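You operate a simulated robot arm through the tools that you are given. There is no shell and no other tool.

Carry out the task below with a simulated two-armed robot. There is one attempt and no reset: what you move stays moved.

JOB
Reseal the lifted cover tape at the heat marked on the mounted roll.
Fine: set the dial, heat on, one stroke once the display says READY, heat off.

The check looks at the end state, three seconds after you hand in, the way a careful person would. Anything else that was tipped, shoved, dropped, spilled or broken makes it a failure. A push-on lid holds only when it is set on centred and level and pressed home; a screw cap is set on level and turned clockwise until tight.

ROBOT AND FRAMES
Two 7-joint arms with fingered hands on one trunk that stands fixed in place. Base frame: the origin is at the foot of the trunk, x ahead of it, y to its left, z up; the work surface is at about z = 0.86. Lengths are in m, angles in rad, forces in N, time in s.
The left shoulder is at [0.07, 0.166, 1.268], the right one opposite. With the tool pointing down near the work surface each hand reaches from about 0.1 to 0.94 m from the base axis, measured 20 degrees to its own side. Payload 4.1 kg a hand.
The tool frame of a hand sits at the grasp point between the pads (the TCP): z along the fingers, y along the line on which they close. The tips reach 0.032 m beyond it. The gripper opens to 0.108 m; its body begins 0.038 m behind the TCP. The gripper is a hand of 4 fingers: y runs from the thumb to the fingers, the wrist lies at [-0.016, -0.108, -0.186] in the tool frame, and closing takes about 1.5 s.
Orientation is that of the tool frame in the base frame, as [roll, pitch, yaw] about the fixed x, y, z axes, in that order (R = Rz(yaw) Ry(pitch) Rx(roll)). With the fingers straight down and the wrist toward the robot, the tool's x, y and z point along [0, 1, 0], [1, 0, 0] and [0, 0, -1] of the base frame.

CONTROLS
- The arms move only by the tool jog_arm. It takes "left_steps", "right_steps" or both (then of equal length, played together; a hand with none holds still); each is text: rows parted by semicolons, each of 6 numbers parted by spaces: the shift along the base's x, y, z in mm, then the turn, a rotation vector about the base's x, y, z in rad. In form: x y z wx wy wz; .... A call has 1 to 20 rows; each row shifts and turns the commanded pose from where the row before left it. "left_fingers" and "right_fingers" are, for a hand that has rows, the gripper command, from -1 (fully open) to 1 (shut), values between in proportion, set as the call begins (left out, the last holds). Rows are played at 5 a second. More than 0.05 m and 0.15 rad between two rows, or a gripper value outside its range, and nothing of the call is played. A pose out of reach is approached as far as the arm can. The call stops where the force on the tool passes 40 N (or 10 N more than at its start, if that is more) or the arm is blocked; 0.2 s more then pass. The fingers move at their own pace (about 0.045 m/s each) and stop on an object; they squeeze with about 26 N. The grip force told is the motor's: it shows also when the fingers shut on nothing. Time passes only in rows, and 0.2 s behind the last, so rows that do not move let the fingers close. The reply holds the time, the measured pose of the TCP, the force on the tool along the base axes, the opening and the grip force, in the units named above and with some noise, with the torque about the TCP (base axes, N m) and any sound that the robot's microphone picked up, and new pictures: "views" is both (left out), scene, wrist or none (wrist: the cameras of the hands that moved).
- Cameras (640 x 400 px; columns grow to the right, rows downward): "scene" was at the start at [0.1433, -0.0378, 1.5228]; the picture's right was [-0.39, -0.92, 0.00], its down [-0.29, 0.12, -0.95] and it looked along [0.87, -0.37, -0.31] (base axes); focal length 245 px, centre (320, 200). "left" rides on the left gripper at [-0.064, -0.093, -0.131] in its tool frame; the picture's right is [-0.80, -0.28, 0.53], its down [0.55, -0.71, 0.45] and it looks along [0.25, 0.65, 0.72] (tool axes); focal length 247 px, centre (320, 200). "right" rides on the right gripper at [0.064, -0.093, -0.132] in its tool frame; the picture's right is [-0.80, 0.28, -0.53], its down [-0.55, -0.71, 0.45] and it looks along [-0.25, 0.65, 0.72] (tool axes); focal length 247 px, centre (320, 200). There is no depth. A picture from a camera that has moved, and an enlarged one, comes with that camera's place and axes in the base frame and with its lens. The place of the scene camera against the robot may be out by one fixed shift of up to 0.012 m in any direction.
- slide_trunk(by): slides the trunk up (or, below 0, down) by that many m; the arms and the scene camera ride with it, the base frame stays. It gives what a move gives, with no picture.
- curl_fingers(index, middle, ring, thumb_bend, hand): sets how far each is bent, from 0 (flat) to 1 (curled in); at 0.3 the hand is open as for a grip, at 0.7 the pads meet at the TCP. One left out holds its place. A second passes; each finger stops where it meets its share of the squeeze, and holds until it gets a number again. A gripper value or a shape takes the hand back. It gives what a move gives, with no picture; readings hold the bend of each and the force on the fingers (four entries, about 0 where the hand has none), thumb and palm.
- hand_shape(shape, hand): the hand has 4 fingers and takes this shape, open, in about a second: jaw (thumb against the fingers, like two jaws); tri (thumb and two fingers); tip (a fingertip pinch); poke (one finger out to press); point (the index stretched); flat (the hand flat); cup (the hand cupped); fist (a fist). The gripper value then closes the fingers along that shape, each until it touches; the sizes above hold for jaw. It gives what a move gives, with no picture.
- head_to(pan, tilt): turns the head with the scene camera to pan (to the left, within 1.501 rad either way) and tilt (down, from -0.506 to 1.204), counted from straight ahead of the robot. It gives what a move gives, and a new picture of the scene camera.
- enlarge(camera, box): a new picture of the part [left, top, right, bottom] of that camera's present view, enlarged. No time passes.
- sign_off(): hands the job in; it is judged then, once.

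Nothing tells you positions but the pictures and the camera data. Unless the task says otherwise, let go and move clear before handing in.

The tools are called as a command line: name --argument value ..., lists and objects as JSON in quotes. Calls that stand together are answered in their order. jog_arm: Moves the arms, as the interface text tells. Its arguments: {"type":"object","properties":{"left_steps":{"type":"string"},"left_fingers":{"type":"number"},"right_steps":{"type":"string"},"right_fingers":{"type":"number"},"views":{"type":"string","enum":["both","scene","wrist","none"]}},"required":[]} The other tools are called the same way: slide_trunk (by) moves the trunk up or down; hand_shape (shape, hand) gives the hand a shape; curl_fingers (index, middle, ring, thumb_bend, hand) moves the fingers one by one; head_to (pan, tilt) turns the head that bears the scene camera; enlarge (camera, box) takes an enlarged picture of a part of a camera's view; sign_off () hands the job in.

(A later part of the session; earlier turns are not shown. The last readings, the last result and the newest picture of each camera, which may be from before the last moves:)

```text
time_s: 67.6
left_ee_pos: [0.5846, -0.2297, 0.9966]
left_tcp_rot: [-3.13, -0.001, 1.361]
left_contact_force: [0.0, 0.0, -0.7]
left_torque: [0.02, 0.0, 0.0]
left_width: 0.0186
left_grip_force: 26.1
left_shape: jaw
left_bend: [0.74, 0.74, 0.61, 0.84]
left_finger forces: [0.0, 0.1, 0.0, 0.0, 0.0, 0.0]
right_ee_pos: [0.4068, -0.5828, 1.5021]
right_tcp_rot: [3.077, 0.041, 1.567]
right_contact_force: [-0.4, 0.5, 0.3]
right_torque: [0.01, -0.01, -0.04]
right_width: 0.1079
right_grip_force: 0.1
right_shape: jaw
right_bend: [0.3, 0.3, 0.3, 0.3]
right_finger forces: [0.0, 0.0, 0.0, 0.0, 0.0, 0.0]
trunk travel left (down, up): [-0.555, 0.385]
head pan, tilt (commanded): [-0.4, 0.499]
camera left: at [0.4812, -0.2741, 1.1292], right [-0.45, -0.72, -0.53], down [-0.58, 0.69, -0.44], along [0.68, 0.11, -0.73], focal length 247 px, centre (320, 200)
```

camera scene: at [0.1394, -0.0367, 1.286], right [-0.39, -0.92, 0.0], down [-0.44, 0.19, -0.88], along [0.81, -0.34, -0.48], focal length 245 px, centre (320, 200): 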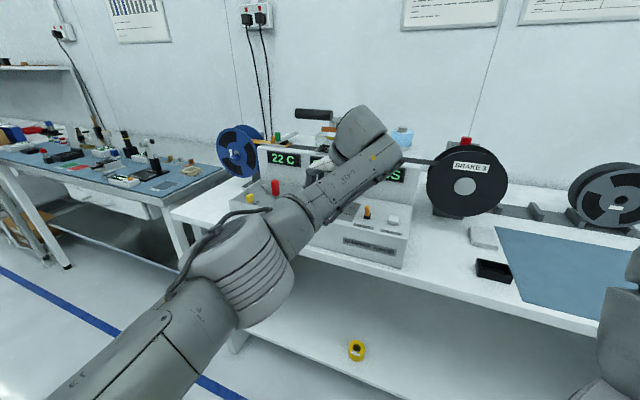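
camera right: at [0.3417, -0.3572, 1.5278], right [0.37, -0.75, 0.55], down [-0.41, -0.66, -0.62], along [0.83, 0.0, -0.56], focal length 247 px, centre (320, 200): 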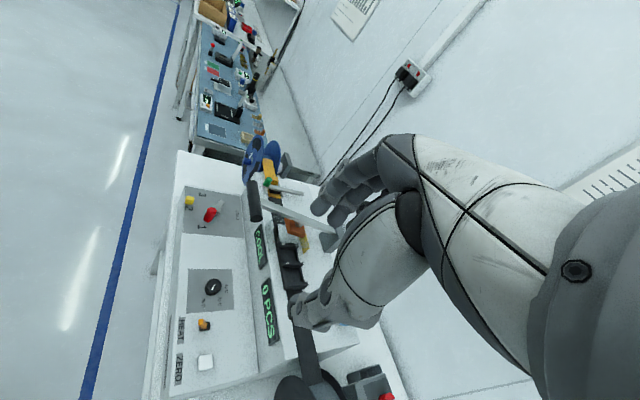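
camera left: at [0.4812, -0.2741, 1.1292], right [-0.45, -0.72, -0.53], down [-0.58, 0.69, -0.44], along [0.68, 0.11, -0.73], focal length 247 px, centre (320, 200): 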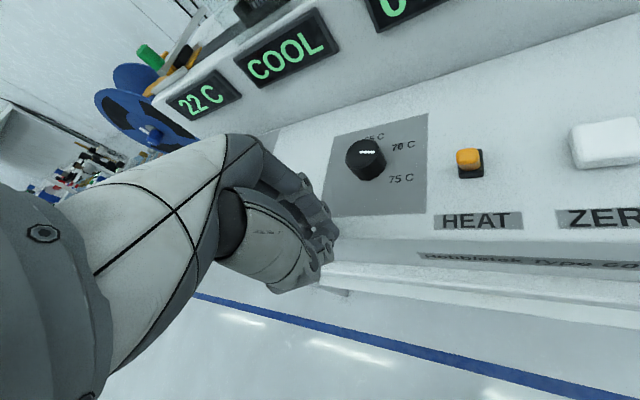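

I am clear in front of the console again. I will back off a little more, raise the hand 0.2 m, then lower the trunk by the same so the arm is more comfortable at dial height.

jog_arm --left_steps "-16 12 5 0 0 -0.06;-16 12 10 0 0 -0.06;0 0 45 0 0 -0.06;0 0 45 0 0 -0.06;0 0 45 0 0 -0.06;0 0 45 0 0 0" --left_fingers -0.3 --views "none"

slide_trunk --by -0.2

head_to --pan -0.4 --tilt 0.3

```text
time_s: 69.0
left_ee_pos: [0.5504, -0.2079, 1.1942]
left_tcp_rot: [-3.132, 0.001, 1.06]
left_contact_force: [0.0, -0.4, -0.4]
left_torque: [-0.02, 0.0, 0.0]
left_width: 0.0697
left_grip_force: 0.1
left_shape: jaw
left_bend: [0.27, 0.39, 0.37, 0.64]
left_finger forces: [0.1, 0.0, 0.1, 0.0, 0.0, 0.0]
right_ee_pos: [0.4051, -0.5828, 1.501]
right_tcp_rot: [3.074, 0.038, 1.567]
right_contact_force: [-0.7, -0.7, 0.3]
right_torque: [0.0, -0.03, 0.02]
right_width: 0.1077
right_grip_force: 0.1
right_shape: jaw
right_bend: [0.3, 0.3, 0.3, 0.3]
right_finger forces: [0.1, 0.1, 0.0, 0.0, 0.0, 0.1]
trunk travel left (down, up): [-0.555, 0.385]
head pan, tilt (commanded): [-0.4, 0.499]
```

```text
time_s: 71.1
left_ee_pos: [0.5525, -0.2082, 0.9931]
left_tcp_rot: [-3.133, -0.001, 1.06]
left_contact_force: [0.3, 0.6, 0.3]
left_torque: [0.03, -0.02, -0.01]
left_width: 0.07
left_grip_force: 0.1
left_shape: jaw
left_bend: [0.27, 0.39, 0.37, 0.64]
left_finger forces: [0.0, 0.0, 0.0, 0.1, 0.0, 0.1]
right_ee_pos: [0.406, -0.5836, 1.2998]
right_tcp_rot: [3.077, 0.04, 1.566]
right_contact_force: [-0.5, -0.1, 0.0]
right_torque: [0.0, -0.02, -0.02]
right_width: 0.1077
right_grip_force: 0.0
right_shape: jaw
right_bend: [0.3, 0.3, 0.3, 0.3]
right_finger forces: [0.0, 0.0, 0.1, 0.1, 0.0, 0.1]
trunk travel left (down, up): [-0.355, 0.585]
head pan, tilt (commanded): [-0.4, 0.499]
```

```text
time_s: 71.9
left_ee_pos: [0.5537, -0.2066, 0.9926]
left_tcp_rot: [-3.132, 0.001, 1.06]
left_contact_force: [-0.4, 0.0, -0.2]
left_torque: [-0.02, 0.02, 0.0]
left_width: 0.0701
left_grip_force: 0.1
left_shape: jaw
left_bend: [0.27, 0.39, 0.37, 0.64]
left_finger forces: [0.1, 0.1, 0.0, 0.0, 0.0, 0.0]
right_ee_pos: [0.4079, -0.583, 1.3009]
right_tcp_rot: [3.076, 0.039, 1.566]
right_contact_force: [0.4, -0.4, 0.1]
right_torque: [0.02, 0.02, 0.0]
right_width: 0.1077
right_grip_force: 0.0
right_shape: jaw
right_bend: [0.3, 0.3, 0.3, 0.3]
right_finger forces: [0.0, 0.0, 0.1, 0.1, 0.0, 0.0]
trunk travel left (down, up): [-0.355, 0.585]
head pan, tilt (commanded): [-0.4, 0.3]
camera scene: at [0.1435, -0.0374, 1.1042], right [-0.39, -0.92, 0.0], down [-0.27, 0.12, -0.95], along [0.88, -0.37, -0.3], focal length 245 px, centre (320, 200)
```

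scene: 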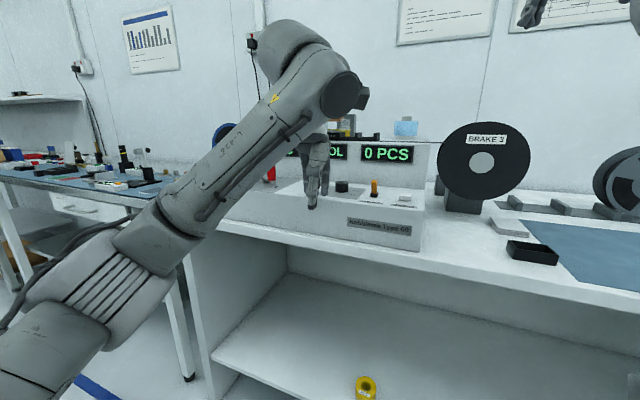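

The arm is comfortable at the lower trunk. I will go in over the knob again at yaw 1.06, tips above it.

jog_arm --left_steps "0 0 13 0 0 0;0 0 12 0 0 0;20 -24 0 0 0 0;20 -24 0 0 0 0;20 -24 0 0 0 0;20 -24 0 0 0 0" --left_fingers -0.3 --views "both"

enlarge --camera "left" --box '[220, 140, 440, 300]'

```text
time_s: 73.5
left_ee_pos: [0.6586, -0.2607, 1.0212]
left_tcp_rot: [-3.123, 0.03, 1.102]
left_contact_force: [0.1, -0.6, 0.3]
left_torque: [0.01, 0.01, 0.01]
left_width: 0.0701
left_grip_force: 0.0
left_shape: jaw
left_bend: [0.27, 0.39, 0.36, 0.64]
left_finger forces: [0.0, 0.1, 0.0, 0.0, 0.0, 0.0]
left hand out of reach, approached as far as the arm can: row 6
right_ee_pos: [0.4083, -0.5833, 1.3004]
right_tcp_rot: [3.077, 0.04, 1.566]
right_contact_force: [0.4, -0.9, 0.2]
right_torque: [-0.01, 0.01, -0.01]
right_width: 0.1076
right_grip_force: 0.1
right_shape: jaw
right_bend: [0.3, 0.3, 0.3, 0.3]
right_finger forces: [0.1, 0.0, 0.0, 0.1, 0.1, 0.0]
trunk travel left (down, up): [-0.355, 0.585]
head pan, tilt (commanded): [-0.4, 0.3]
stopped in row 6 (left hand): the arm was blocked; the commanded pose is now the measured one
camera scene: at [0.1436, -0.0374, 1.1042], right [-0.39, -0.92, 0.0], down [-0.27, 0.12, -0.96], along [0.88, -0.37, -0.3], focal length 245 px, centre (320, 200)
camera left: at [0.5503, -0.2744, 1.1562], right [-0.63, -0.59, -0.5], down [-0.39, 0.8, -0.45], along [0.67, -0.09, -0.74], focal length 247 px, centre (320, 200)
```

scene: 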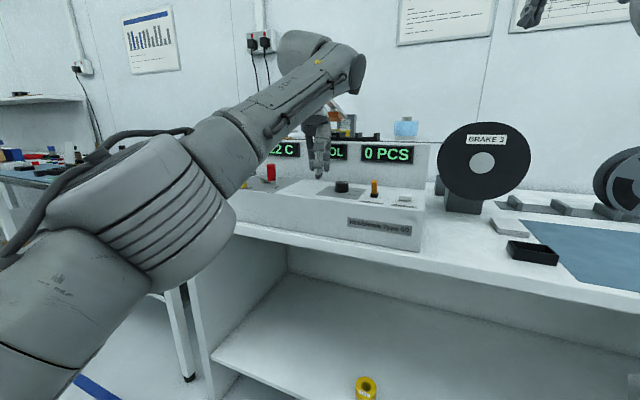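
left: 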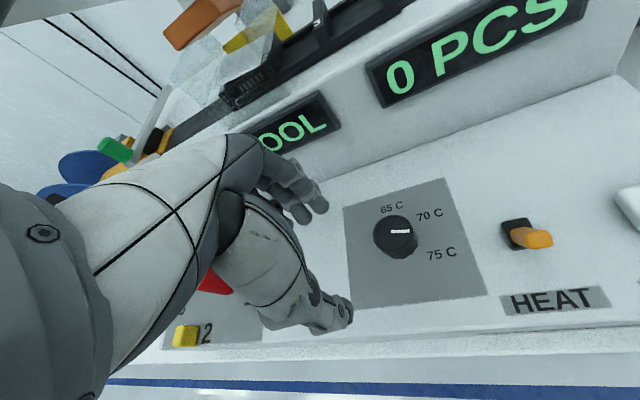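

```text
2.50 times, centred on (330, 220) of left
camera zoom: at [0.5503, -0.2744, 1.1562], right [-0.63, -0.59, -0.5], down [-0.39, 0.8, -0.45], along [0.67, -0.09, -0.74], focal length 617 px, centre (295, 150)
```

zoom: 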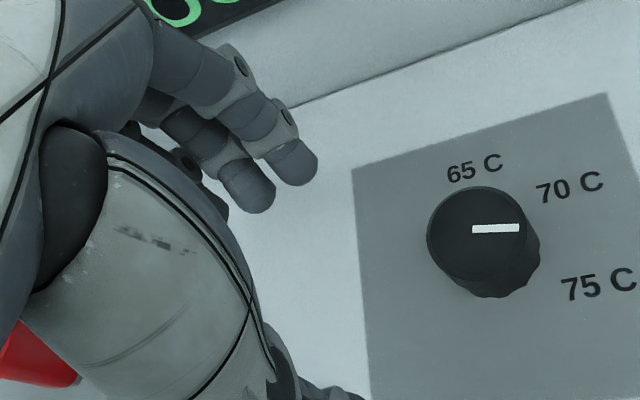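

That was too low: the left wrist is now too far from its shoulder. The trunk height used before (0.2 m higher) worked up to yaw 1.30, so I will back out, raise the trunk again and use three 40° bites there.

jog_arm --left_steps "-16 10 -2 0 0 -0.02;-16 10 -2 0 0 -0.02;-16 10 0 0 0 -0.02;-16 8 0 0 -0.01 -0.02;-16 8 0 0 -0.01 -0.02;-16 6 0 0 -0.01 -0.02" --views "none"

slide_trunk --by 0.2

head_to --pan -0.4 --tilt 0.5

```text
time_s: 74.9
left_ee_pos: [0.5584, -0.2131, 1.02]
left_tcp_rot: [3.13, 0.008, 0.972]
left_contact_force: [0.0, 0.4, 0.1]
left_torque: [0.02, -0.01, -0.01]
left_width: 0.07
left_grip_force: 0.0
left_shape: jaw
left_bend: [0.27, 0.39, 0.36, 0.64]
left_finger forces: [0.0, 0.1, 0.0, 0.1, 0.1, 0.1]
right_ee_pos: [0.4069, -0.5822, 1.3003]
right_tcp_rot: [3.077, 0.04, 1.566]
right_contact_force: [-0.6, 1.3, -0.4]
right_torque: [-0.01, -0.02, -0.01]
right_width: 0.1077
right_grip_force: 0.1
right_shape: jaw
right_bend: [0.3, 0.3, 0.3, 0.3]
right_finger forces: [0.0, 0.0, 0.0, 0.0, 0.0, 0.0]
trunk travel left (down, up): [-0.355, 0.585]
head pan, tilt (commanded): [-0.4, 0.3]
```

```text
time_s: 77.0
left_ee_pos: [0.5605, -0.2144, 1.2194]
left_tcp_rot: [3.133, 0.007, 0.973]
left_contact_force: [0.3, -0.4, -0.1]
left_torque: [-0.01, -0.02, -0.01]
left_width: 0.0699
left_grip_force: 0.1
left_shape: jaw
left_bend: [0.27, 0.39, 0.36, 0.64]
left_finger forces: [0.0, 0.0, 0.0, 0.1, 0.0, 0.0]
right_ee_pos: [0.4075, -0.5841, 1.5011]
right_tcp_rot: [3.077, 0.041, 1.567]
right_contact_force: [0.6, -0.2, -0.2]
right_torque: [-0.02, 0.02, 0.02]
right_width: 0.1078
right_grip_force: 0.0
right_shape: jaw
right_bend: [0.3, 0.3, 0.3, 0.3]
right_finger forces: [0.0, 0.1, 0.0, 0.0, 0.1, 0.1]
trunk travel left (down, up): [-0.555, 0.385]
head pan, tilt (commanded): [-0.4, 0.3]
```

```text
time_s: 77.8
left_ee_pos: [0.5598, -0.2136, 1.2192]
left_tcp_rot: [3.132, 0.01, 0.971]
left_contact_force: [0.2, 0.4, 0.5]
left_torque: [0.01, -0.01, 0.01]
left_width: 0.0701
left_grip_force: 0.0
left_shape: jaw
left_bend: [0.27, 0.39, 0.36, 0.64]
left_finger forces: [0.0, 0.1, 0.1, 0.0, 0.0, 0.0]
right_ee_pos: [0.4078, -0.584, 1.5009]
right_tcp_rot: [3.077, 0.039, 1.567]
right_contact_force: [0.2, 0.3, 0.6]
right_torque: [0.01, -0.01, 0.03]
right_width: 0.1078
right_grip_force: 0.1
right_shape: jaw
right_bend: [0.3, 0.3, 0.3, 0.3]
right_finger forces: [0.0, 0.0, 0.0, 0.0, 0.1, 0.0]
trunk travel left (down, up): [-0.555, 0.385]
head pan, tilt (commanded): [-0.4, 0.499]
camera scene: at [0.1413, -0.0365, 1.2859], right [-0.39, -0.92, 0.0], down [-0.44, 0.19, -0.88], along [0.81, -0.34, -0.48], focal length 245 px, centre (320, 200)
```

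scene: 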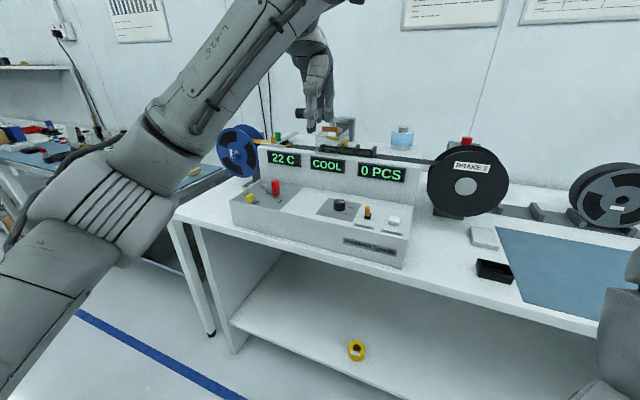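

The trunk is back where the wrist worked well, and everything on the machine is unchanged. I will lower the left hand in front of the dial and slide in over the knob again.

jog_arm --left_steps "1 -4 -40 0 0 0.01;1 -4 -40 0 0 0.01;1 -4 -40 0 0 0.01;1 -4 -40 0 0 0.01;1 -4 -40 0 0 0.01;17 -17 0 0 0 0;17 -17 0 0 0 0;17 -17 0 0 0 0;17 -18 0 0 0 0" --views "wrist"

enlarge --camera "left" --box '[220, 140, 440, 300]'

```text
time_s: 79.8
left_ee_pos: [0.6331, -0.3034, 1.0187]
left_tcp_rot: [3.133, 0.009, 1.022]
left_contact_force: [-0.4, 0.0, 0.0]
left_torque: [0.06, -0.02, 0.04]
left_width: 0.0698
left_grip_force: 0.1
left_shape: jaw
left_bend: [0.27, 0.39, 0.36, 0.64]
left_finger forces: [0.0, 0.1, 0.0, 0.1, 0.0, 0.1]
right_ee_pos: [0.4071, -0.5842, 1.5003]
right_tcp_rot: [3.077, 0.039, 1.566]
right_contact_force: [-0.6, -0.8, 0.1]
right_torque: [0.0, -0.02, -0.01]
right_width: 0.1078
right_grip_force: 0.0
right_shape: jaw
right_bend: [0.3, 0.3, 0.3, 0.3]
right_finger forces: [0.0, 0.1, 0.1, 0.0, 0.0, 0.0]
trunk travel left (down, up): [-0.555, 0.385]
head pan, tilt (commanded): [-0.4, 0.499]
camera left: at [0.5187, -0.3077, 1.1493], right [-0.66, -0.54, -0.53], down [-0.31, 0.83, -0.46], along [0.69, -0.14, -0.71], focal length 247 px, centre (320, 200)
```

left: 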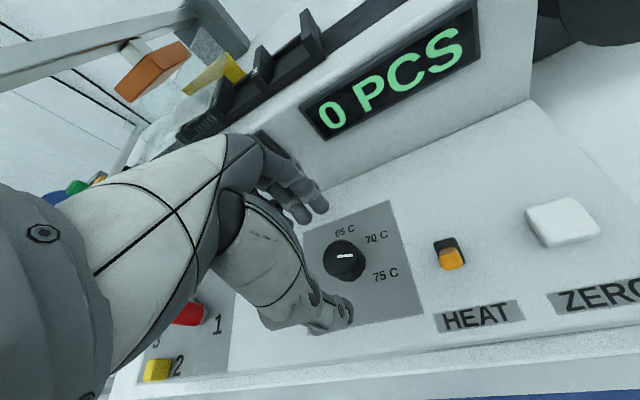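

```text
2.50 times, centred on (330, 220) of left
camera zoom: at [0.5187, -0.3077, 1.1493], right [-0.66, -0.54, -0.53], down [-0.31, 0.83, -0.46], along [0.69, -0.14, -0.71], focal length 617 px, centre (295, 150)
```

zoom: 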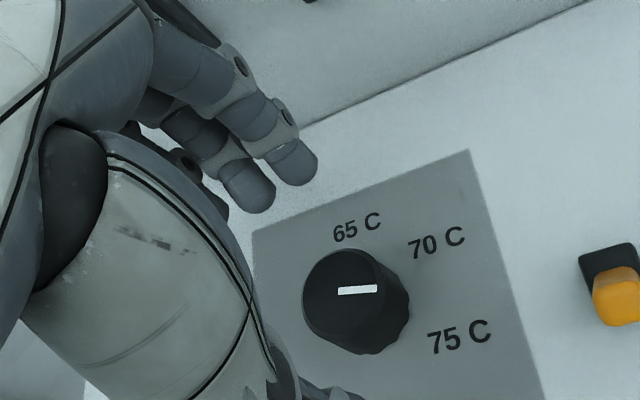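

The knob is centred (pointing between 70 and 75). I will lower around it, turn the open hand back to yaw 0.6 and grip.

jog_arm --left_steps "0 0 -8 0 0 0;0 0 -8 0 0 0;0 0 -7 0 0 0;0 0 -7 0 0 -0.1;0 0 0 0 0 -0.1;0 0 0 0 0 -0.1;0 0 0 0 0 -0.1" --views "wrist"

enlarge --camera "right" --box '[30, 80, 230, 240]'

```text
time_s: 81.4
left_ee_pos: [0.6324, -0.3019, 0.9884]
left_tcp_rot: [3.132, 0.01, 0.622]
left_contact_force: [0.5, 0.6, 0.5]
left_torque: [-0.03, -0.03, 0.02]
left_width: 0.0702
left_grip_force: 0.0
left_shape: jaw
left_bend: [0.27, 0.39, 0.36, 0.64]
left_finger forces: [0.1, 0.0, 0.1, 0.1, 0.0, 0.0]
right_ee_pos: [0.408, -0.583, 1.5012]
right_tcp_rot: [3.079, 0.042, 1.566]
right_contact_force: [-2.1, -0.3, 0.1]
right_torque: [-0.01, 0.01, 0.01]
right_width: 0.1076
right_grip_force: 0.0
right_shape: jaw
right_bend: [0.3, 0.3, 0.3, 0.3]
right_finger forces: [0.1, 0.0, 0.1, 0.0, 0.1, 0.0]
trunk travel left (down, up): [-0.555, 0.385]
head pan, tilt (commanded): [-0.4, 0.499]
camera left: at [0.5256, -0.2627, 1.1206], right [-0.81, -0.24, -0.53], down [0.03, 0.89, -0.46], along [0.58, -0.39, -0.71], focal length 247 px, centre (320, 200)
```

left: 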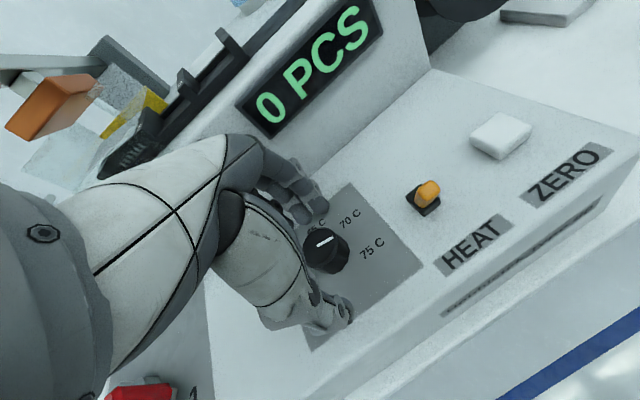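

```text
2.50 times, centred on (130, 160) of right
camera zoom: at [0.3057, -0.5134, 1.6235], right [0.24, -0.78, 0.58], down [-0.68, -0.57, -0.47], along [0.69, -0.28, -0.66], focal length 617 px, centre (795, 300)
```

zoom: 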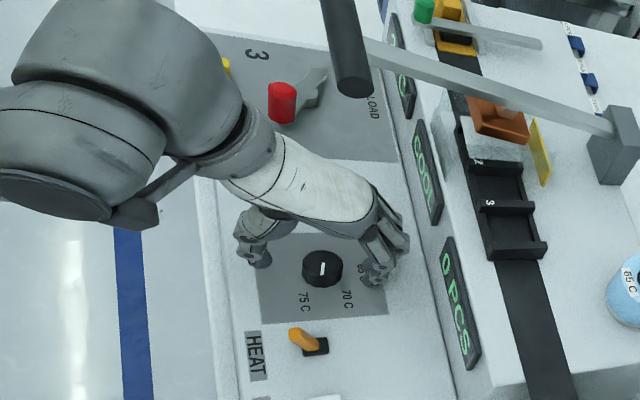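

The hand is properly around the knob at yaw 0.62 and clear of the lever. I will close and turn counter-clockwise 0.66 rad, staying below yaw 1.3.

jog_arm --left_steps "0 0 0 0 0 0;0 0 0 0 0 0;0 0 0 0 0 0;0 0 0 0 0 0;0 0 0 0 0 0;0 0 0 0 0 0;0 0 0 0 0 0.11;0 0 0 0 0 0.11;0 0 0 0 0 0.11;0 0 0 0 0 0.11;0 0 0 0 0 0.11;0 0 0 0 0 0.11" --left_fingers 1 --views "wrist"

enlarge --camera "left" --box '[220, 170, 440, 350]'

enlarge --camera "right" --box '[90, 140, 190, 220]'

```text
time_s: 84.0
left_ee_pos: [0.6312, -0.304, 0.9901]
left_tcp_rot: [3.131, 0.01, 1.283]
left_contact_force: [-1.8, -11.1, 0.4]
left_torque: [-0.3, 0.01, -0.06]
left_width: 0.0244
left_grip_force: 25.7
left_shape: jaw
left_bend: [0.74, 0.54, 0.6, 0.75]
left_finger forces: [16.7, 8.2, 0.0, 0.0, 23.1, 0.0]
right_ee_pos: [0.407, -0.5867, 1.4995]
right_tcp_rot: [3.076, 0.038, 1.565]
right_contact_force: [1.1, -0.3, -0.7]
right_torque: [0.05, -0.01, 0.02]
right_width: 0.1078
right_grip_force: 0.1
right_shape: jaw
right_bend: [0.3, 0.3, 0.3, 0.3]
right_finger forces: [0.1, 0.0, 0.0, 0.0, 0.1, 0.0]
trunk travel left (down, up): [-0.555, 0.385]
head pan, tilt (commanded): [-0.4, 0.499]
camera left: at [0.5221, -0.3384, 1.1203], right [-0.49, -0.69, -0.53], down [-0.52, 0.72, -0.46], along [0.7, 0.05, -0.71], focal length 247 px, centre (320, 200)
```

left: 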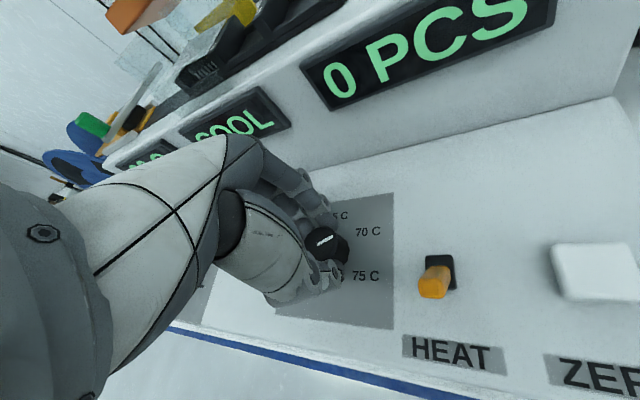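

```text
2.22 times, centred on (330, 260) of left
camera zoom: at [0.5221, -0.3384, 1.1203], right [-0.49, -0.69, -0.53], down [-0.52, 0.72, -0.46], along [0.7, 0.05, -0.71], focal length 549 px, centre (298, 67)
```

zoom: 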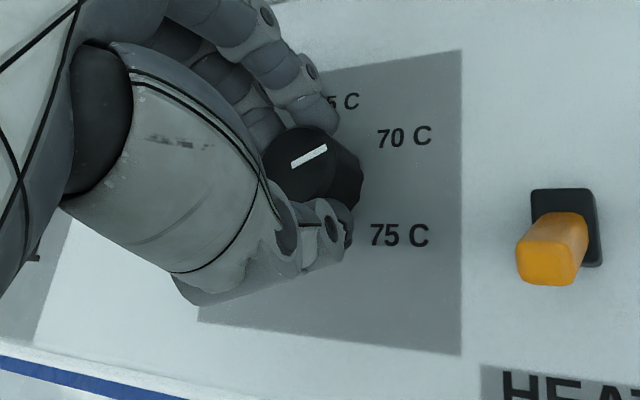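

```text
5.00 times, centred on (140, 180) of right
camera zoom: at [0.3043, -0.5167, 1.6228], right [0.24, -0.78, 0.58], down [-0.68, -0.56, -0.47], along [0.69, -0.28, -0.66], focal length 1235 px, centre (1220, 300)
```

zoom: 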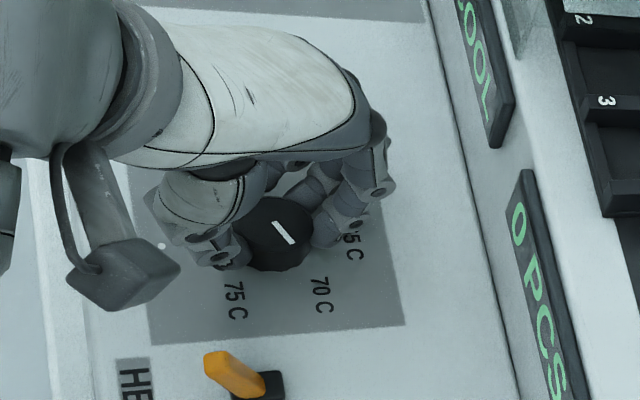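

The knob followed the hand and now points near 70. I will open, swing back to yaw 0.62, re-grip and turn again.

jog_arm --left_steps "0 0 0 0 0 0;0 0 0 0 0 0;0 0 0 0 0 0;0 0 0 0 0 0;0 0 0 0 0 -0.11;0 0 0 0 0 -0.11;0 0 0 0 0 -0.11;0 0 0 0 0 -0.11;0 0 0 0 0 -0.11;0 0 0 0 0 -0.11" --left_fingers -0.3 --views "wrist"

enlarge --camera "left" --box '[220, 170, 440, 350]'

enlarge --camera "right" --box '[90, 140, 190, 220]'

```text
time_s: 86.2
left_ee_pos: [0.6324, -0.3025, 0.9886]
left_tcp_rot: [3.134, 0.009, 0.619]
left_contact_force: [-0.6, 0.4, -0.4]
left_torque: [-0.01, 0.0, -0.02]
left_width: 0.0702
left_grip_force: 0.0
left_shape: jaw
left_bend: [0.27, 0.39, 0.37, 0.64]
left_finger forces: [0.0, 0.0, 0.1, 0.1, 0.0, 0.0]
right_ee_pos: [0.4071, -0.583, 1.5014]
right_tcp_rot: [3.076, 0.04, 1.565]
right_contact_force: [-0.1, 0.2, -0.2]
right_torque: [-0.03, 0.01, -0.01]
right_width: 0.1079
right_grip_force: 0.1
right_shape: jaw
right_bend: [0.3, 0.3, 0.3, 0.3]
right_finger forces: [0.0, 0.1, 0.1, 0.0, 0.1, 0.0]
trunk travel left (down, up): [-0.555, 0.385]
head pan, tilt (commanded): [-0.4, 0.499]
camera left: at [0.5255, -0.2629, 1.1197], right [-0.81, -0.24, -0.53], down [0.04, 0.89, -0.46], along [0.58, -0.39, -0.71], focal length 247 px, centre (320, 200)
```

left: 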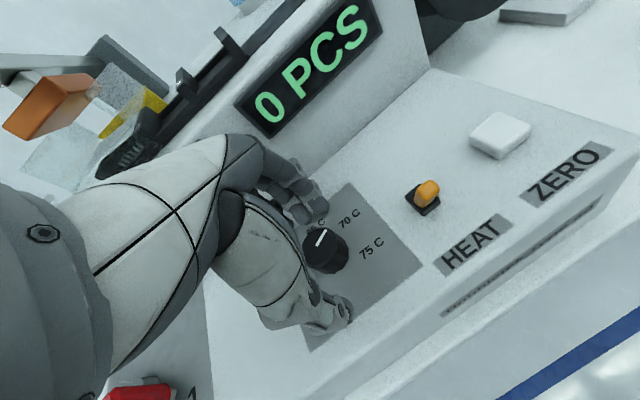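

```text
2.22 times, centred on (330, 260) of left
camera zoom: at [0.5255, -0.2629, 1.1197], right [-0.81, -0.24, -0.53], down [0.04, 0.89, -0.46], along [0.58, -0.39, -0.71], focal length 549 px, centre (298, 67)
```

zoom: 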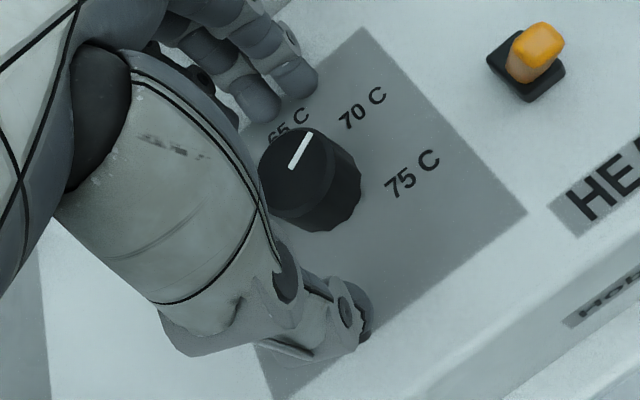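

```text
5.00 times, centred on (140, 180) of right
camera zoom: at [0.3056, -0.5135, 1.6235], right [0.24, -0.78, 0.58], down [-0.68, -0.57, -0.47], along [0.69, -0.28, -0.66], focal length 1235 px, centre (1220, 300)
```

zoom: 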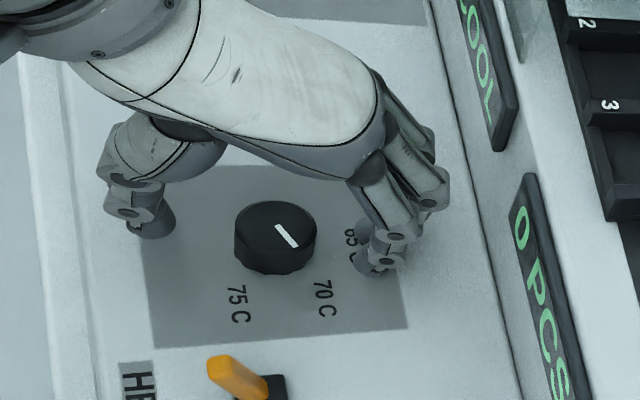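

It points at about 70 now. Same bite again: close and turn 0.66 rad.

jog_arm --left_steps "0 0 0 0 0 0;0 0 0 0 0 0;0 0 0 0 0 0;0 0 0 0 0 0;0 0 0 0 0 0;0 0 0 0 0 0;0 0 0 0 0 0.11;0 0 0 0 0 0.11;0 0 0 0 0 0.11;0 0 0 0 0 0.11;0 0 0 0 0 0.11;0 0 0 0 0 0.11" --left_fingers 1 --views "none"

jog_arm --left_steps "0 0 0 0 0 0;0 0 0 0 0 0;0 0 0 0 0 0;0 0 0 0 0 0;0 0 0 0 0 -0.11;0 0 0 0 0 -0.11;0 0 0 0 0 -0.11;0 0 0 0 0 -0.11;0 0 0 0 0 -0.11;0 0 0 0 0 -0.11" --left_fingers -0.3 --views "wrist"

enlarge --camera "left" --box '[220, 170, 440, 350]'

enlarge --camera "right" --box '[90, 140, 190, 220]'

```text
time_s: 88.8
left_ee_pos: [0.6436, -0.2878, 0.9909]
left_tcp_rot: [3.128, 0.002, 1.307]
left_contact_force: [-6.5, 8.4, -4.6]
left_torque: [0.13, 0.13, -0.13]
left_width: 0.0209
left_grip_force: 25.8
left_shape: jaw
left_bend: [0.74, 0.74, 0.6, 0.75]
left_finger forces: [8.8, 0.1, 0.1, 0.0, 16.5, 0.0]
right_ee_pos: [0.4083, -0.5797, 1.502]
right_tcp_rot: [3.076, 0.043, 1.567]
right_contact_force: [0.0, -0.3, 0.3]
right_torque: [0.04, -0.01, 0.0]
right_width: 0.108
right_grip_force: 0.0
right_shape: jaw
right_bend: [0.3, 0.3, 0.3, 0.3]
right_finger forces: [0.0, 0.0, 0.0, 0.0, 0.0, 0.0]
trunk travel left (down, up): [-0.555, 0.385]
head pan, tilt (commanded): [-0.4, 0.499]
```

```text
time_s: 91.0
left_ee_pos: [0.6323, -0.3017, 0.9893]
left_tcp_rot: [3.132, 0.009, 0.619]
left_contact_force: [0.4, -0.3, -1.0]
left_torque: [0.02, 0.03, 0.02]
left_width: 0.0701
left_grip_force: 0.0
left_shape: jaw
left_bend: [0.27, 0.39, 0.37, 0.64]
left_finger forces: [0.0, 0.1, 0.1, 0.0, 0.0, 0.0]
right_ee_pos: [0.4071, -0.5832, 1.5011]
right_tcp_rot: [3.077, 0.041, 1.567]
right_contact_force: [-0.8, 0.0, 1.0]
right_torque: [0.02, -0.01, 0.0]
right_width: 0.108
right_grip_force: 0.0
right_shape: jaw
right_bend: [0.3, 0.3, 0.3, 0.3]
right_finger forces: [0.0, 0.1, 0.0, 0.0, 0.0, 0.0]
trunk travel left (down, up): [-0.555, 0.385]
head pan, tilt (commanded): [-0.4, 0.499]
camera left: at [0.5251, -0.2626, 1.1198], right [-0.82, -0.24, -0.53], down [0.04, 0.89, -0.46], along [0.58, -0.39, -0.71], focal length 247 px, centre (320, 200)
```

left: 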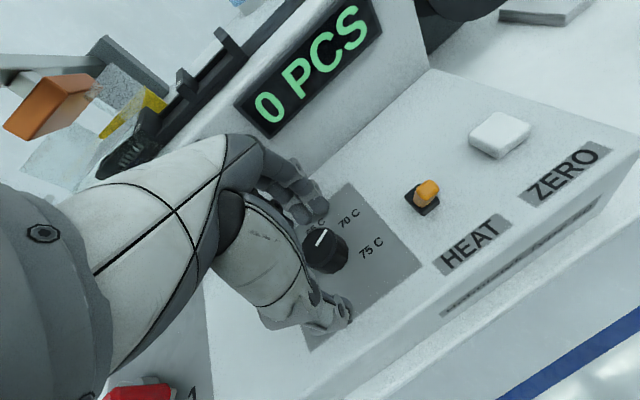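

```text
2.22 times, centred on (330, 260) of left
camera zoom: at [0.5251, -0.2626, 1.1198], right [-0.82, -0.24, -0.53], down [0.04, 0.89, -0.46], along [0.58, -0.39, -0.71], focal length 549 px, centre (298, 67)
```

zoom: 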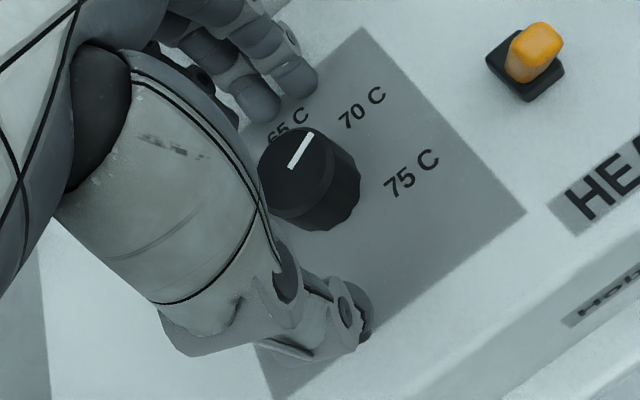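

```text
5.00 times, centred on (140, 180) of right
camera zoom: at [0.3057, -0.5133, 1.6235], right [0.24, -0.78, 0.58], down [-0.68, -0.57, -0.47], along [0.69, -0.28, -0.66], focal length 1235 px, centre (1220, 300)
```

zoom: 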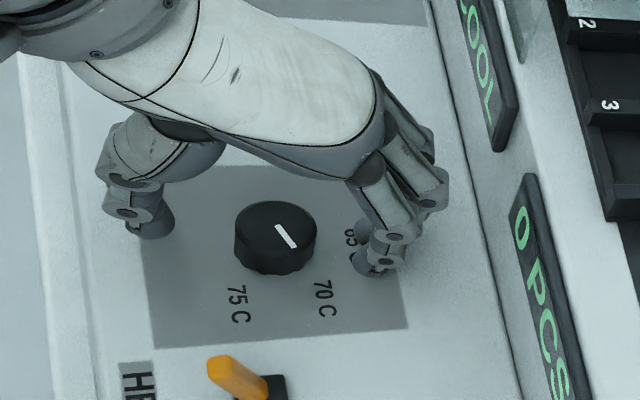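

That bite slipped because the wrist was right at its limit near yaw 1.3; the knob is still at 70. I will use a safer range, yaw 0.5 to 1.12.

jog_arm --left_steps "0 0 0 0 0 -0.06;0 0 0 0 0 -0.06" --views "none"

jog_arm --left_steps "0 0 0 0 0 0;0 0 0 0 0 0;0 0 0 0 0 0;0 0 0 0 0 0;0 0 0 0 0 0;0 0 0 0 0 0;0 0 0 0 0 0.1;0 0 0 0 0 0.1;0 0 0 0 0 0.1;0 0 0 0 0 0.1;0 0 0 0 0 0.1;0 0 0 0 0 0.1" --left_fingers 1 --views "wrist"

enlarge --camera "right" --box '[90, 140, 190, 220]'

```text
time_s: 91.6
left_ee_pos: [0.6321, -0.3013, 0.9895]
left_tcp_rot: [3.133, 0.007, 0.497]
left_contact_force: [-0.2, -0.3, 0.4]
left_torque: [-0.01, -0.03, 0.03]
left_width: 0.0699
left_grip_force: 0.0
left_shape: jaw
left_bend: [0.27, 0.39, 0.37, 0.64]
left_finger forces: [0.0, 0.1, 0.0, 0.0, 0.0, 0.0]
right_ee_pos: [0.4075, -0.584, 1.5006]
right_tcp_rot: [3.077, 0.041, 1.567]
right_contact_force: [0.3, 0.1, 0.1]
right_torque: [0.02, 0.0, -0.02]
right_width: 0.108
right_grip_force: 0.0
right_shape: jaw
right_bend: [0.3, 0.3, 0.3, 0.3]
right_finger forces: [0.0, 0.0, 0.0, 0.1, 0.1, 0.0]
trunk travel left (down, up): [-0.555, 0.385]
head pan, tilt (commanded): [-0.4, 0.499]
```

```text
time_s: 94.2
left_ee_pos: [0.6429, -0.2907, 0.9922]
left_tcp_rot: [3.128, 0.001, 1.126]
left_contact_force: [-7.2, 1.8, -3.1]
left_torque: [-0.01, 0.21, -0.08]
left_width: 0.0213
left_grip_force: 26.4
left_shape: jaw
left_bend: [0.74, 0.74, 0.6, 0.75]
left_finger forces: [11.2, 0.1, 0.0, 0.0, 16.1, 0.1]
right_ee_pos: [0.4079, -0.5811, 1.501]
right_tcp_rot: [3.076, 0.041, 1.569]
right_contact_force: [0.2, -0.3, 0.5]
right_torque: [-0.01, 0.0, 0.03]
right_width: 0.1081
right_grip_force: 0.1
right_shape: jaw
right_bend: [0.3, 0.3, 0.3, 0.3]
right_finger forces: [0.1, 0.0, 0.1, 0.0, 0.1, 0.0]
trunk travel left (down, up): [-0.555, 0.385]
head pan, tilt (commanded): [-0.4, 0.499]
camera left: at [0.5285, -0.3072, 1.122], right [-0.59, -0.6, -0.53], down [-0.39, 0.8, -0.46], along [0.7, -0.06, -0.71], focal length 247 px, centre (320, 200)
```

left: 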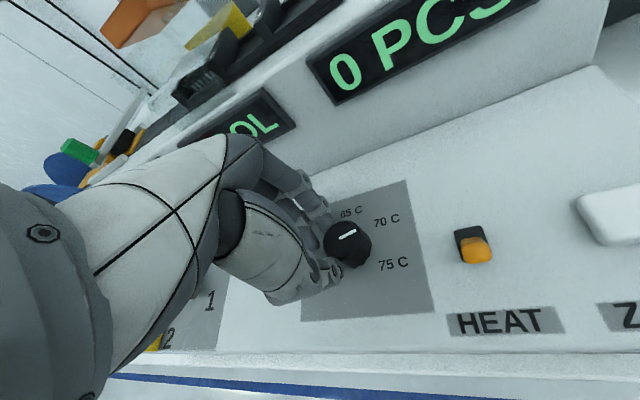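

```text
5.00 times, centred on (140, 180) of right
camera zoom: at [0.306, -0.5126, 1.6239], right [0.25, -0.78, 0.58], down [-0.68, -0.57, -0.47], along [0.69, -0.28, -0.66], focal length 1235 px, centre (1220, 300)
```

zoom: 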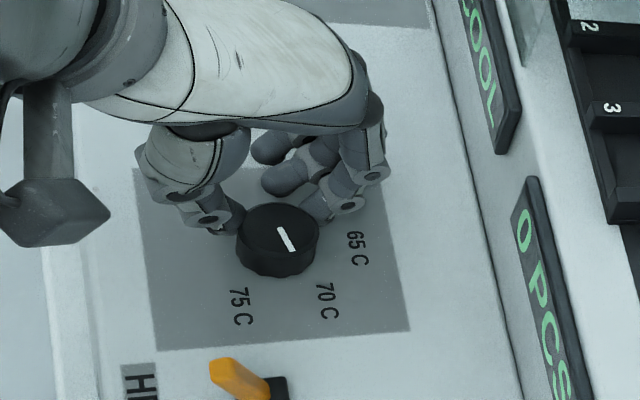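

The hand slid off again at the same knob position, so the knob itself may be resisting near 70. I will open the fingers and look closely at the pointer.

jog_arm --left_steps "0 0 0 0 0 0;0 0 0 0 0 0;0 0 0 0 0 0;0 0 0 0 0 0" --left_fingers -0.3 --views "none"

enlarge --camera "right" --box '[115, 160, 165, 200]'

enlarge --camera "left" --box '[280, 180, 420, 290]'

```text
time_s: 95.2
left_ee_pos: [0.6424, -0.2918, 0.9921]
left_tcp_rot: [3.127, 0.004, 1.122]
left_contact_force: [-0.4, 0.7, 0.0]
left_torque: [0.0, 0.01, 0.04]
left_width: 0.0697
left_grip_force: 0.1
left_shape: jaw
left_bend: [0.27, 0.39, 0.37, 0.64]
left_finger forces: [0.1, 0.0, 0.0, 0.0, 0.1, 0.1]
right_ee_pos: [0.4073, -0.5843, 1.4995]
right_tcp_rot: [3.077, 0.04, 1.566]
right_contact_force: [0.2, -0.7, -0.4]
right_torque: [0.02, 0.01, 0.0]
right_width: 0.1079
right_grip_force: 0.0
right_shape: jaw
right_bend: [0.3, 0.3, 0.3, 0.3]
right_finger forces: [0.0, 0.0, 0.0, 0.0, 0.0, 0.0]
trunk travel left (down, up): [-0.555, 0.385]
head pan, tilt (commanded): [-0.4, 0.499]
```

```text
10.00 times, centred on (140, 180) of right
camera zoom: at [0.3049, -0.5146, 1.6233], right [0.24, -0.78, 0.58], down [-0.68, -0.56, -0.47], along [0.69, -0.28, -0.66], focal length 2470 px, centre (2120, 400)
```

zoom: 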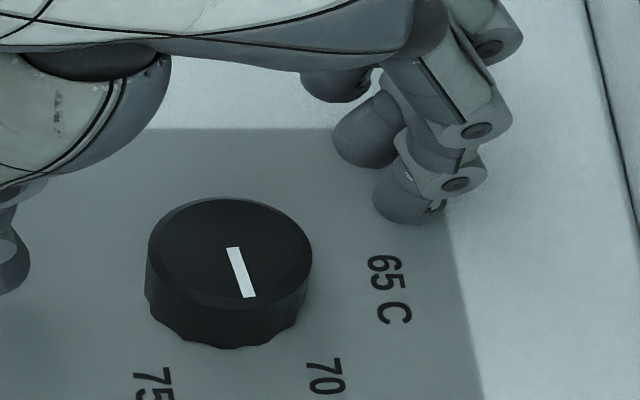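

```text
3.64 times, centred on (350, 235) of left
camera zoom: at [0.5279, -0.309, 1.1216], right [-0.6, -0.6, -0.53], down [-0.39, 0.8, -0.46], along [0.7, -0.07, -0.71], focal length 898 px, centre (211, 73)
```

zoom: 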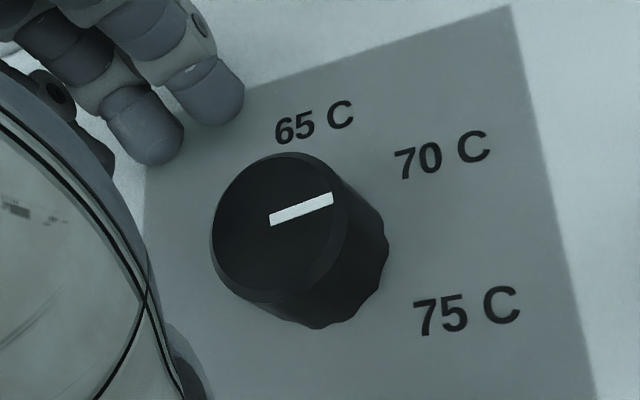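

With nothing touching, the hand still sits 1.5 cm off its target, so it is the arm's posture drifting, not the knob. I will check the elbow in the scene view.

head_to --pan -0.4 --tilt 0.51

```text
time_s: 95.8
left_ee_pos: [0.6426, -0.292, 0.9914]
left_tcp_rot: [3.128, 0.005, 1.119]
left_contact_force: [0.5, -0.9, -0.1]
left_torque: [0.02, 0.01, 0.0]
left_width: 0.0698
left_grip_force: 0.0
left_shape: jaw
left_bend: [0.27, 0.39, 0.37, 0.64]
left_finger forces: [0.0, 0.0, 0.0, 0.0, 0.1, 0.0]
right_ee_pos: [0.408, -0.5823, 1.5006]
right_tcp_rot: [3.076, 0.04, 1.567]
right_contact_force: [-0.1, -0.5, 0.3]
right_torque: [0.03, -0.03, 0.01]
right_width: 0.1079
right_grip_force: 0.1
right_shape: jaw
right_bend: [0.3, 0.3, 0.3, 0.3]
right_finger forces: [0.0, 0.0, 0.1, 0.0, 0.0, 0.0]
trunk travel left (down, up): [-0.555, 0.385]
head pan, tilt (commanded): [-0.4, 0.51]
camera scene: at [0.1411, -0.0365, 1.2849], right [-0.39, -0.92, 0.0], down [-0.45, 0.19, -0.87], along [0.8, -0.34, -0.49], focal length 245 px, centre (320, 200)
```

scene: 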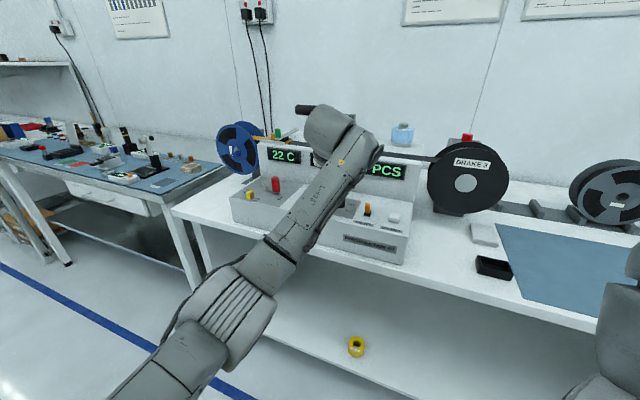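

The elbow has sunk, which bends the wrist to its limit; earlier, turning to yaw 2.0 in free space lifted the elbow instead. So I will back out, raise the elbow that way first, and approach the dial from that better posture.

jog_arm --left_steps "0 0 10 0 0 -0.05;0 0 12 0 0 -0.05;-19 15 0 0 0 -0.05;-19 15 0 0 0 0;-19 15 0 0 0 0;-19 15 5 0 0 0;-19 15 20 0 0 0;0 0 40 0 0 0;0 0 40 0 0 0;0 0 40 0 0 0" --views "scene"

```text
time_s: 98.0
left_ee_pos: [0.5362, -0.2266, 1.1542]
left_tcp_rot: [3.133, 0.009, 0.952]
left_contact_force: [0.2, -0.3, 0.5]
left_torque: [0.01, 0.01, 0.01]
left_width: 0.0701
left_grip_force: 0.0
left_shape: jaw
left_bend: [0.27, 0.39, 0.36, 0.64]
left_finger forces: [0.0, 0.1, 0.1, 0.1, 0.0, 0.1]
left hand out of reach, approached as far as the arm can: row 7
right_ee_pos: [0.4069, -0.582, 1.5014]
right_tcp_rot: [3.078, 0.04, 1.566]
right_contact_force: [0.0, 0.3, -0.2]
right_torque: [-0.03, 0.04, 0.01]
right_width: 0.1076
right_grip_force: 0.1
right_shape: jaw
right_bend: [0.3, 0.3, 0.3, 0.3]
right_finger forces: [0.0, 0.1, 0.0, 0.1, 0.0, 0.0]
trunk travel left (down, up): [-0.555, 0.385]
head pan, tilt (commanded): [-0.4, 0.51]
camera scene: at [0.1405, -0.0357, 1.2849], right [-0.39, -0.92, 0.0], down [-0.45, 0.19, -0.87], along [0.8, -0.34, -0.49], focal length 245 px, centre (320, 200)
```

scene: 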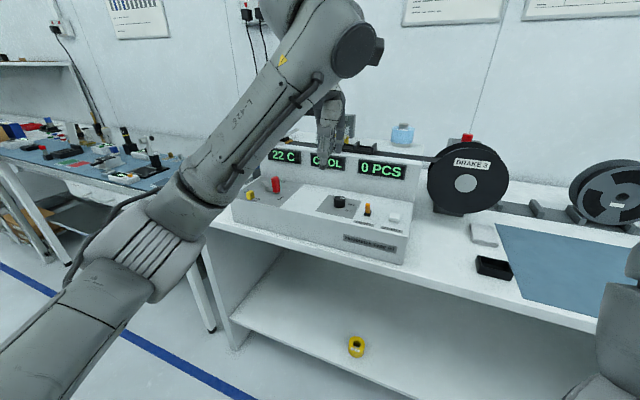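

The elbow is at mid-height now. I will rotate the hand to yaw about 1.9 here, in the open, to lift the elbow.

jog_arm --left_steps "0 0 0 0 0 0.1;0 0 0 0 0 0.1;0 0 0 0 0 0.1;0 0 0 0 0 0.1;0 0 0 0 0 0.1;0 0 0 0 0 0.1;0 0 0 0 0 0.1;0 0 0 0 0 0.1;0 0 0 0 0 0.1;0 0 0 0 0 0.1" --views "scene"

```text
time_s: 100.2
left_ee_pos: [0.5366, -0.2269, 1.1571]
left_tcp_rot: [3.131, 0.01, 1.954]
left_contact_force: [0.5, 0.5, -0.2]
left_torque: [-0.01, -0.01, -0.02]
left_width: 0.0698
left_grip_force: 0.0
left_shape: jaw
left_bend: [0.27, 0.39, 0.36, 0.64]
left_finger forces: [0.0, 0.0, 0.0, 0.0, 0.1, 0.0]
right_ee_pos: [0.4069, -0.5842, 1.5015]
right_tcp_rot: [3.077, 0.041, 1.565]
right_contact_force: [-0.4, 0.3, 0.0]
right_torque: [0.02, 0.03, -0.02]
right_width: 0.1077
right_grip_force: 0.0
right_shape: jaw
right_bend: [0.3, 0.3, 0.3, 0.3]
right_finger forces: [0.0, 0.0, 0.0, 0.0, 0.0, 0.1]
trunk travel left (down, up): [-0.555, 0.385]
head pan, tilt (commanded): [-0.4, 0.51]
camera scene: at [0.1406, -0.0369, 1.2849], right [-0.39, -0.92, 0.0], down [-0.45, 0.19, -0.87], along [0.8, -0.34, -0.49], focal length 245 px, centre (320, 200)
```

scene: 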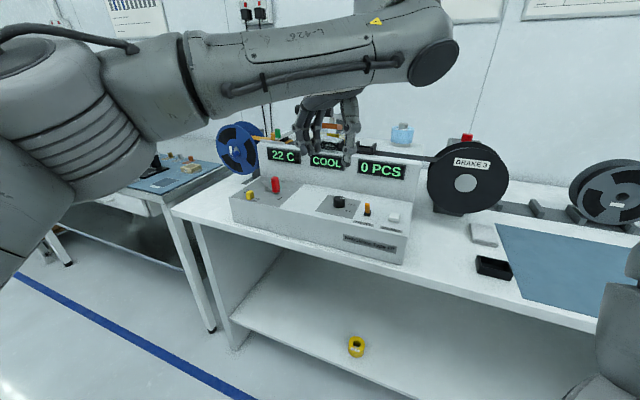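

The elbow is now high on the left with the hand at yaw 1.95. I will lower the hand by the arm in this posture and see whether it keeps.

jog_arm --left_steps "0 0 -34 0 0 0;0 0 -34 0 0 0;0 0 -34 0 0 0;0 0 -34 0 0 0" --views "scene"

```text
time_s: 101.2
left_ee_pos: [0.5401, -0.2273, 1.0201]
left_tcp_rot: [3.134, 0.009, 1.952]
left_contact_force: [0.0, -0.2, 0.2]
left_torque: [0.0, 0.05, -0.02]
left_width: 0.07
left_grip_force: 0.0
left_shape: jaw
left_bend: [0.27, 0.39, 0.36, 0.64]
left_finger forces: [0.0, 0.0, 0.0, 0.1, 0.0, 0.0]
right_ee_pos: [0.4077, -0.5832, 1.5006]
right_tcp_rot: [3.076, 0.041, 1.566]
right_contact_force: [-0.2, 0.3, -0.3]
right_torque: [0.0, -0.01, -0.03]
right_width: 0.1077
right_grip_force: 0.0
right_shape: jaw
right_bend: [0.3, 0.3, 0.3, 0.3]
right_finger forces: [0.0, 0.1, 0.0, 0.0, 0.0, 0.0]
trunk travel left (down, up): [-0.555, 0.385]
head pan, tilt (commanded): [-0.4, 0.51]
camera scene: at [0.142, -0.0366, 1.2848], right [-0.39, -0.92, 0.0], down [-0.45, 0.19, -0.87], along [0.8, -0.34, -0.49], focal length 245 px, centre (320, 200)
```

scene: 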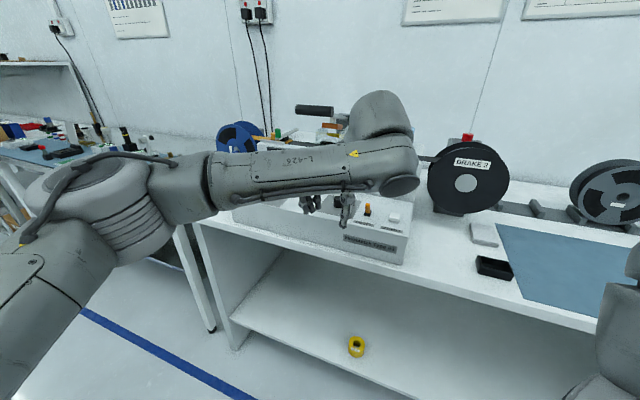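

The posture held: TCP exact and the forearm level. I will slide in over the knob along the machine's depth at this orientation.

jog_arm --left_steps "23 -19 0 0 0 0;23 -19 0 0 0 0;23 -19 0 0 0 0;24 -19 0 0 0 0" --views "both"

enlarge --camera "left" --box '[240, 170, 440, 330]'

```text
time_s: 102.2
left_ee_pos: [0.6425, -0.2918, 1.02]
left_tcp_rot: [3.141, 0.008, 1.975]
left_contact_force: [0.4, 0.2, 0.1]
left_torque: [-0.02, 0.01, 0.0]
left_width: 0.0702
left_grip_force: 0.1
left_shape: jaw
left_bend: [0.27, 0.39, 0.36, 0.64]
left_finger forces: [0.0, 0.0, 0.0, 0.0, 0.0, 0.0]
right_ee_pos: [0.4074, -0.5864, 1.5006]
right_tcp_rot: [3.076, 0.037, 1.567]
right_contact_force: [0.4, -0.5, 0.2]
right_torque: [-0.02, -0.01, 0.0]
right_width: 0.1076
right_grip_force: 0.0
right_shape: jaw
right_bend: [0.3, 0.3, 0.3, 0.3]
right_finger forces: [0.0, 0.0, 0.0, 0.0, 0.1, 0.0]
trunk travel left (down, up): [-0.555, 0.385]
head pan, tilt (commanded): [-0.4, 0.51]
camera scene: at [0.1408, -0.0383, 1.2848], right [-0.39, -0.92, 0.0], down [-0.45, 0.19, -0.87], along [0.8, -0.34, -0.49], focal length 245 px, centre (320, 200)
camera left: at [0.5803, -0.3863, 1.1509], right [0.06, -0.85, -0.53], down [-0.86, 0.23, -0.45], along [0.5, 0.48, -0.72], focal length 247 px, centre (320, 200)
```

scene: 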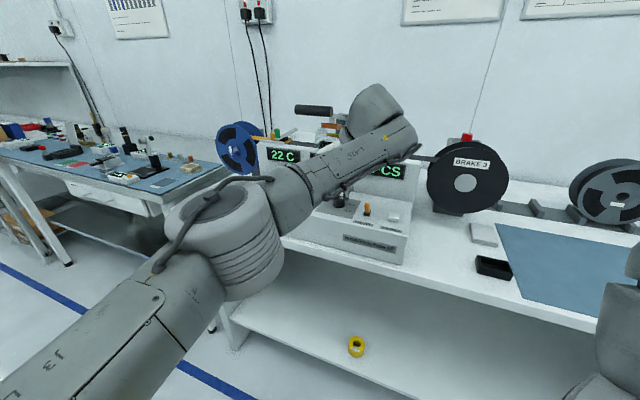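
left: 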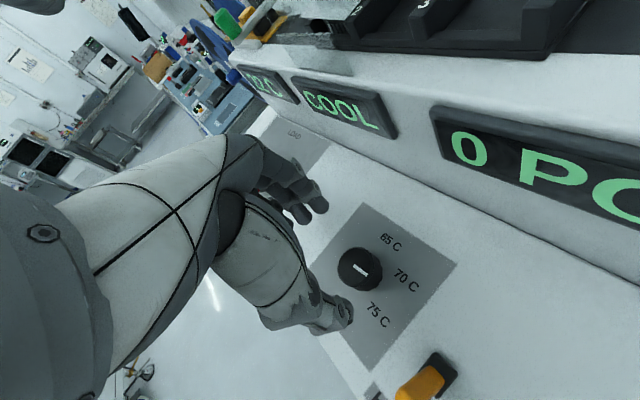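

```text
2.50 times, centred on (340, 250) of left
camera zoom: at [0.5803, -0.3863, 1.1509], right [0.06, -0.85, -0.53], down [-0.86, 0.23, -0.45], along [0.5, 0.48, -0.72], focal length 617 px, centre (270, 75)
```

zoom: 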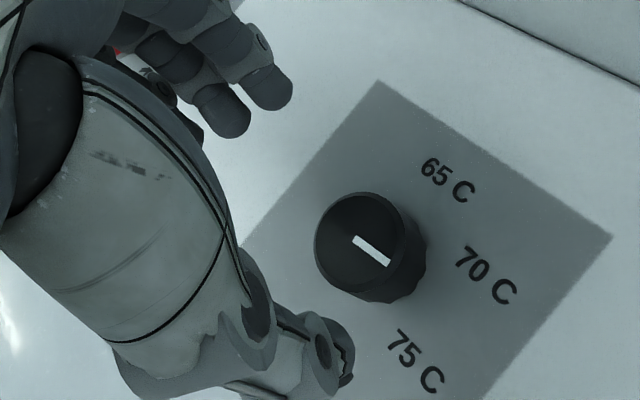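

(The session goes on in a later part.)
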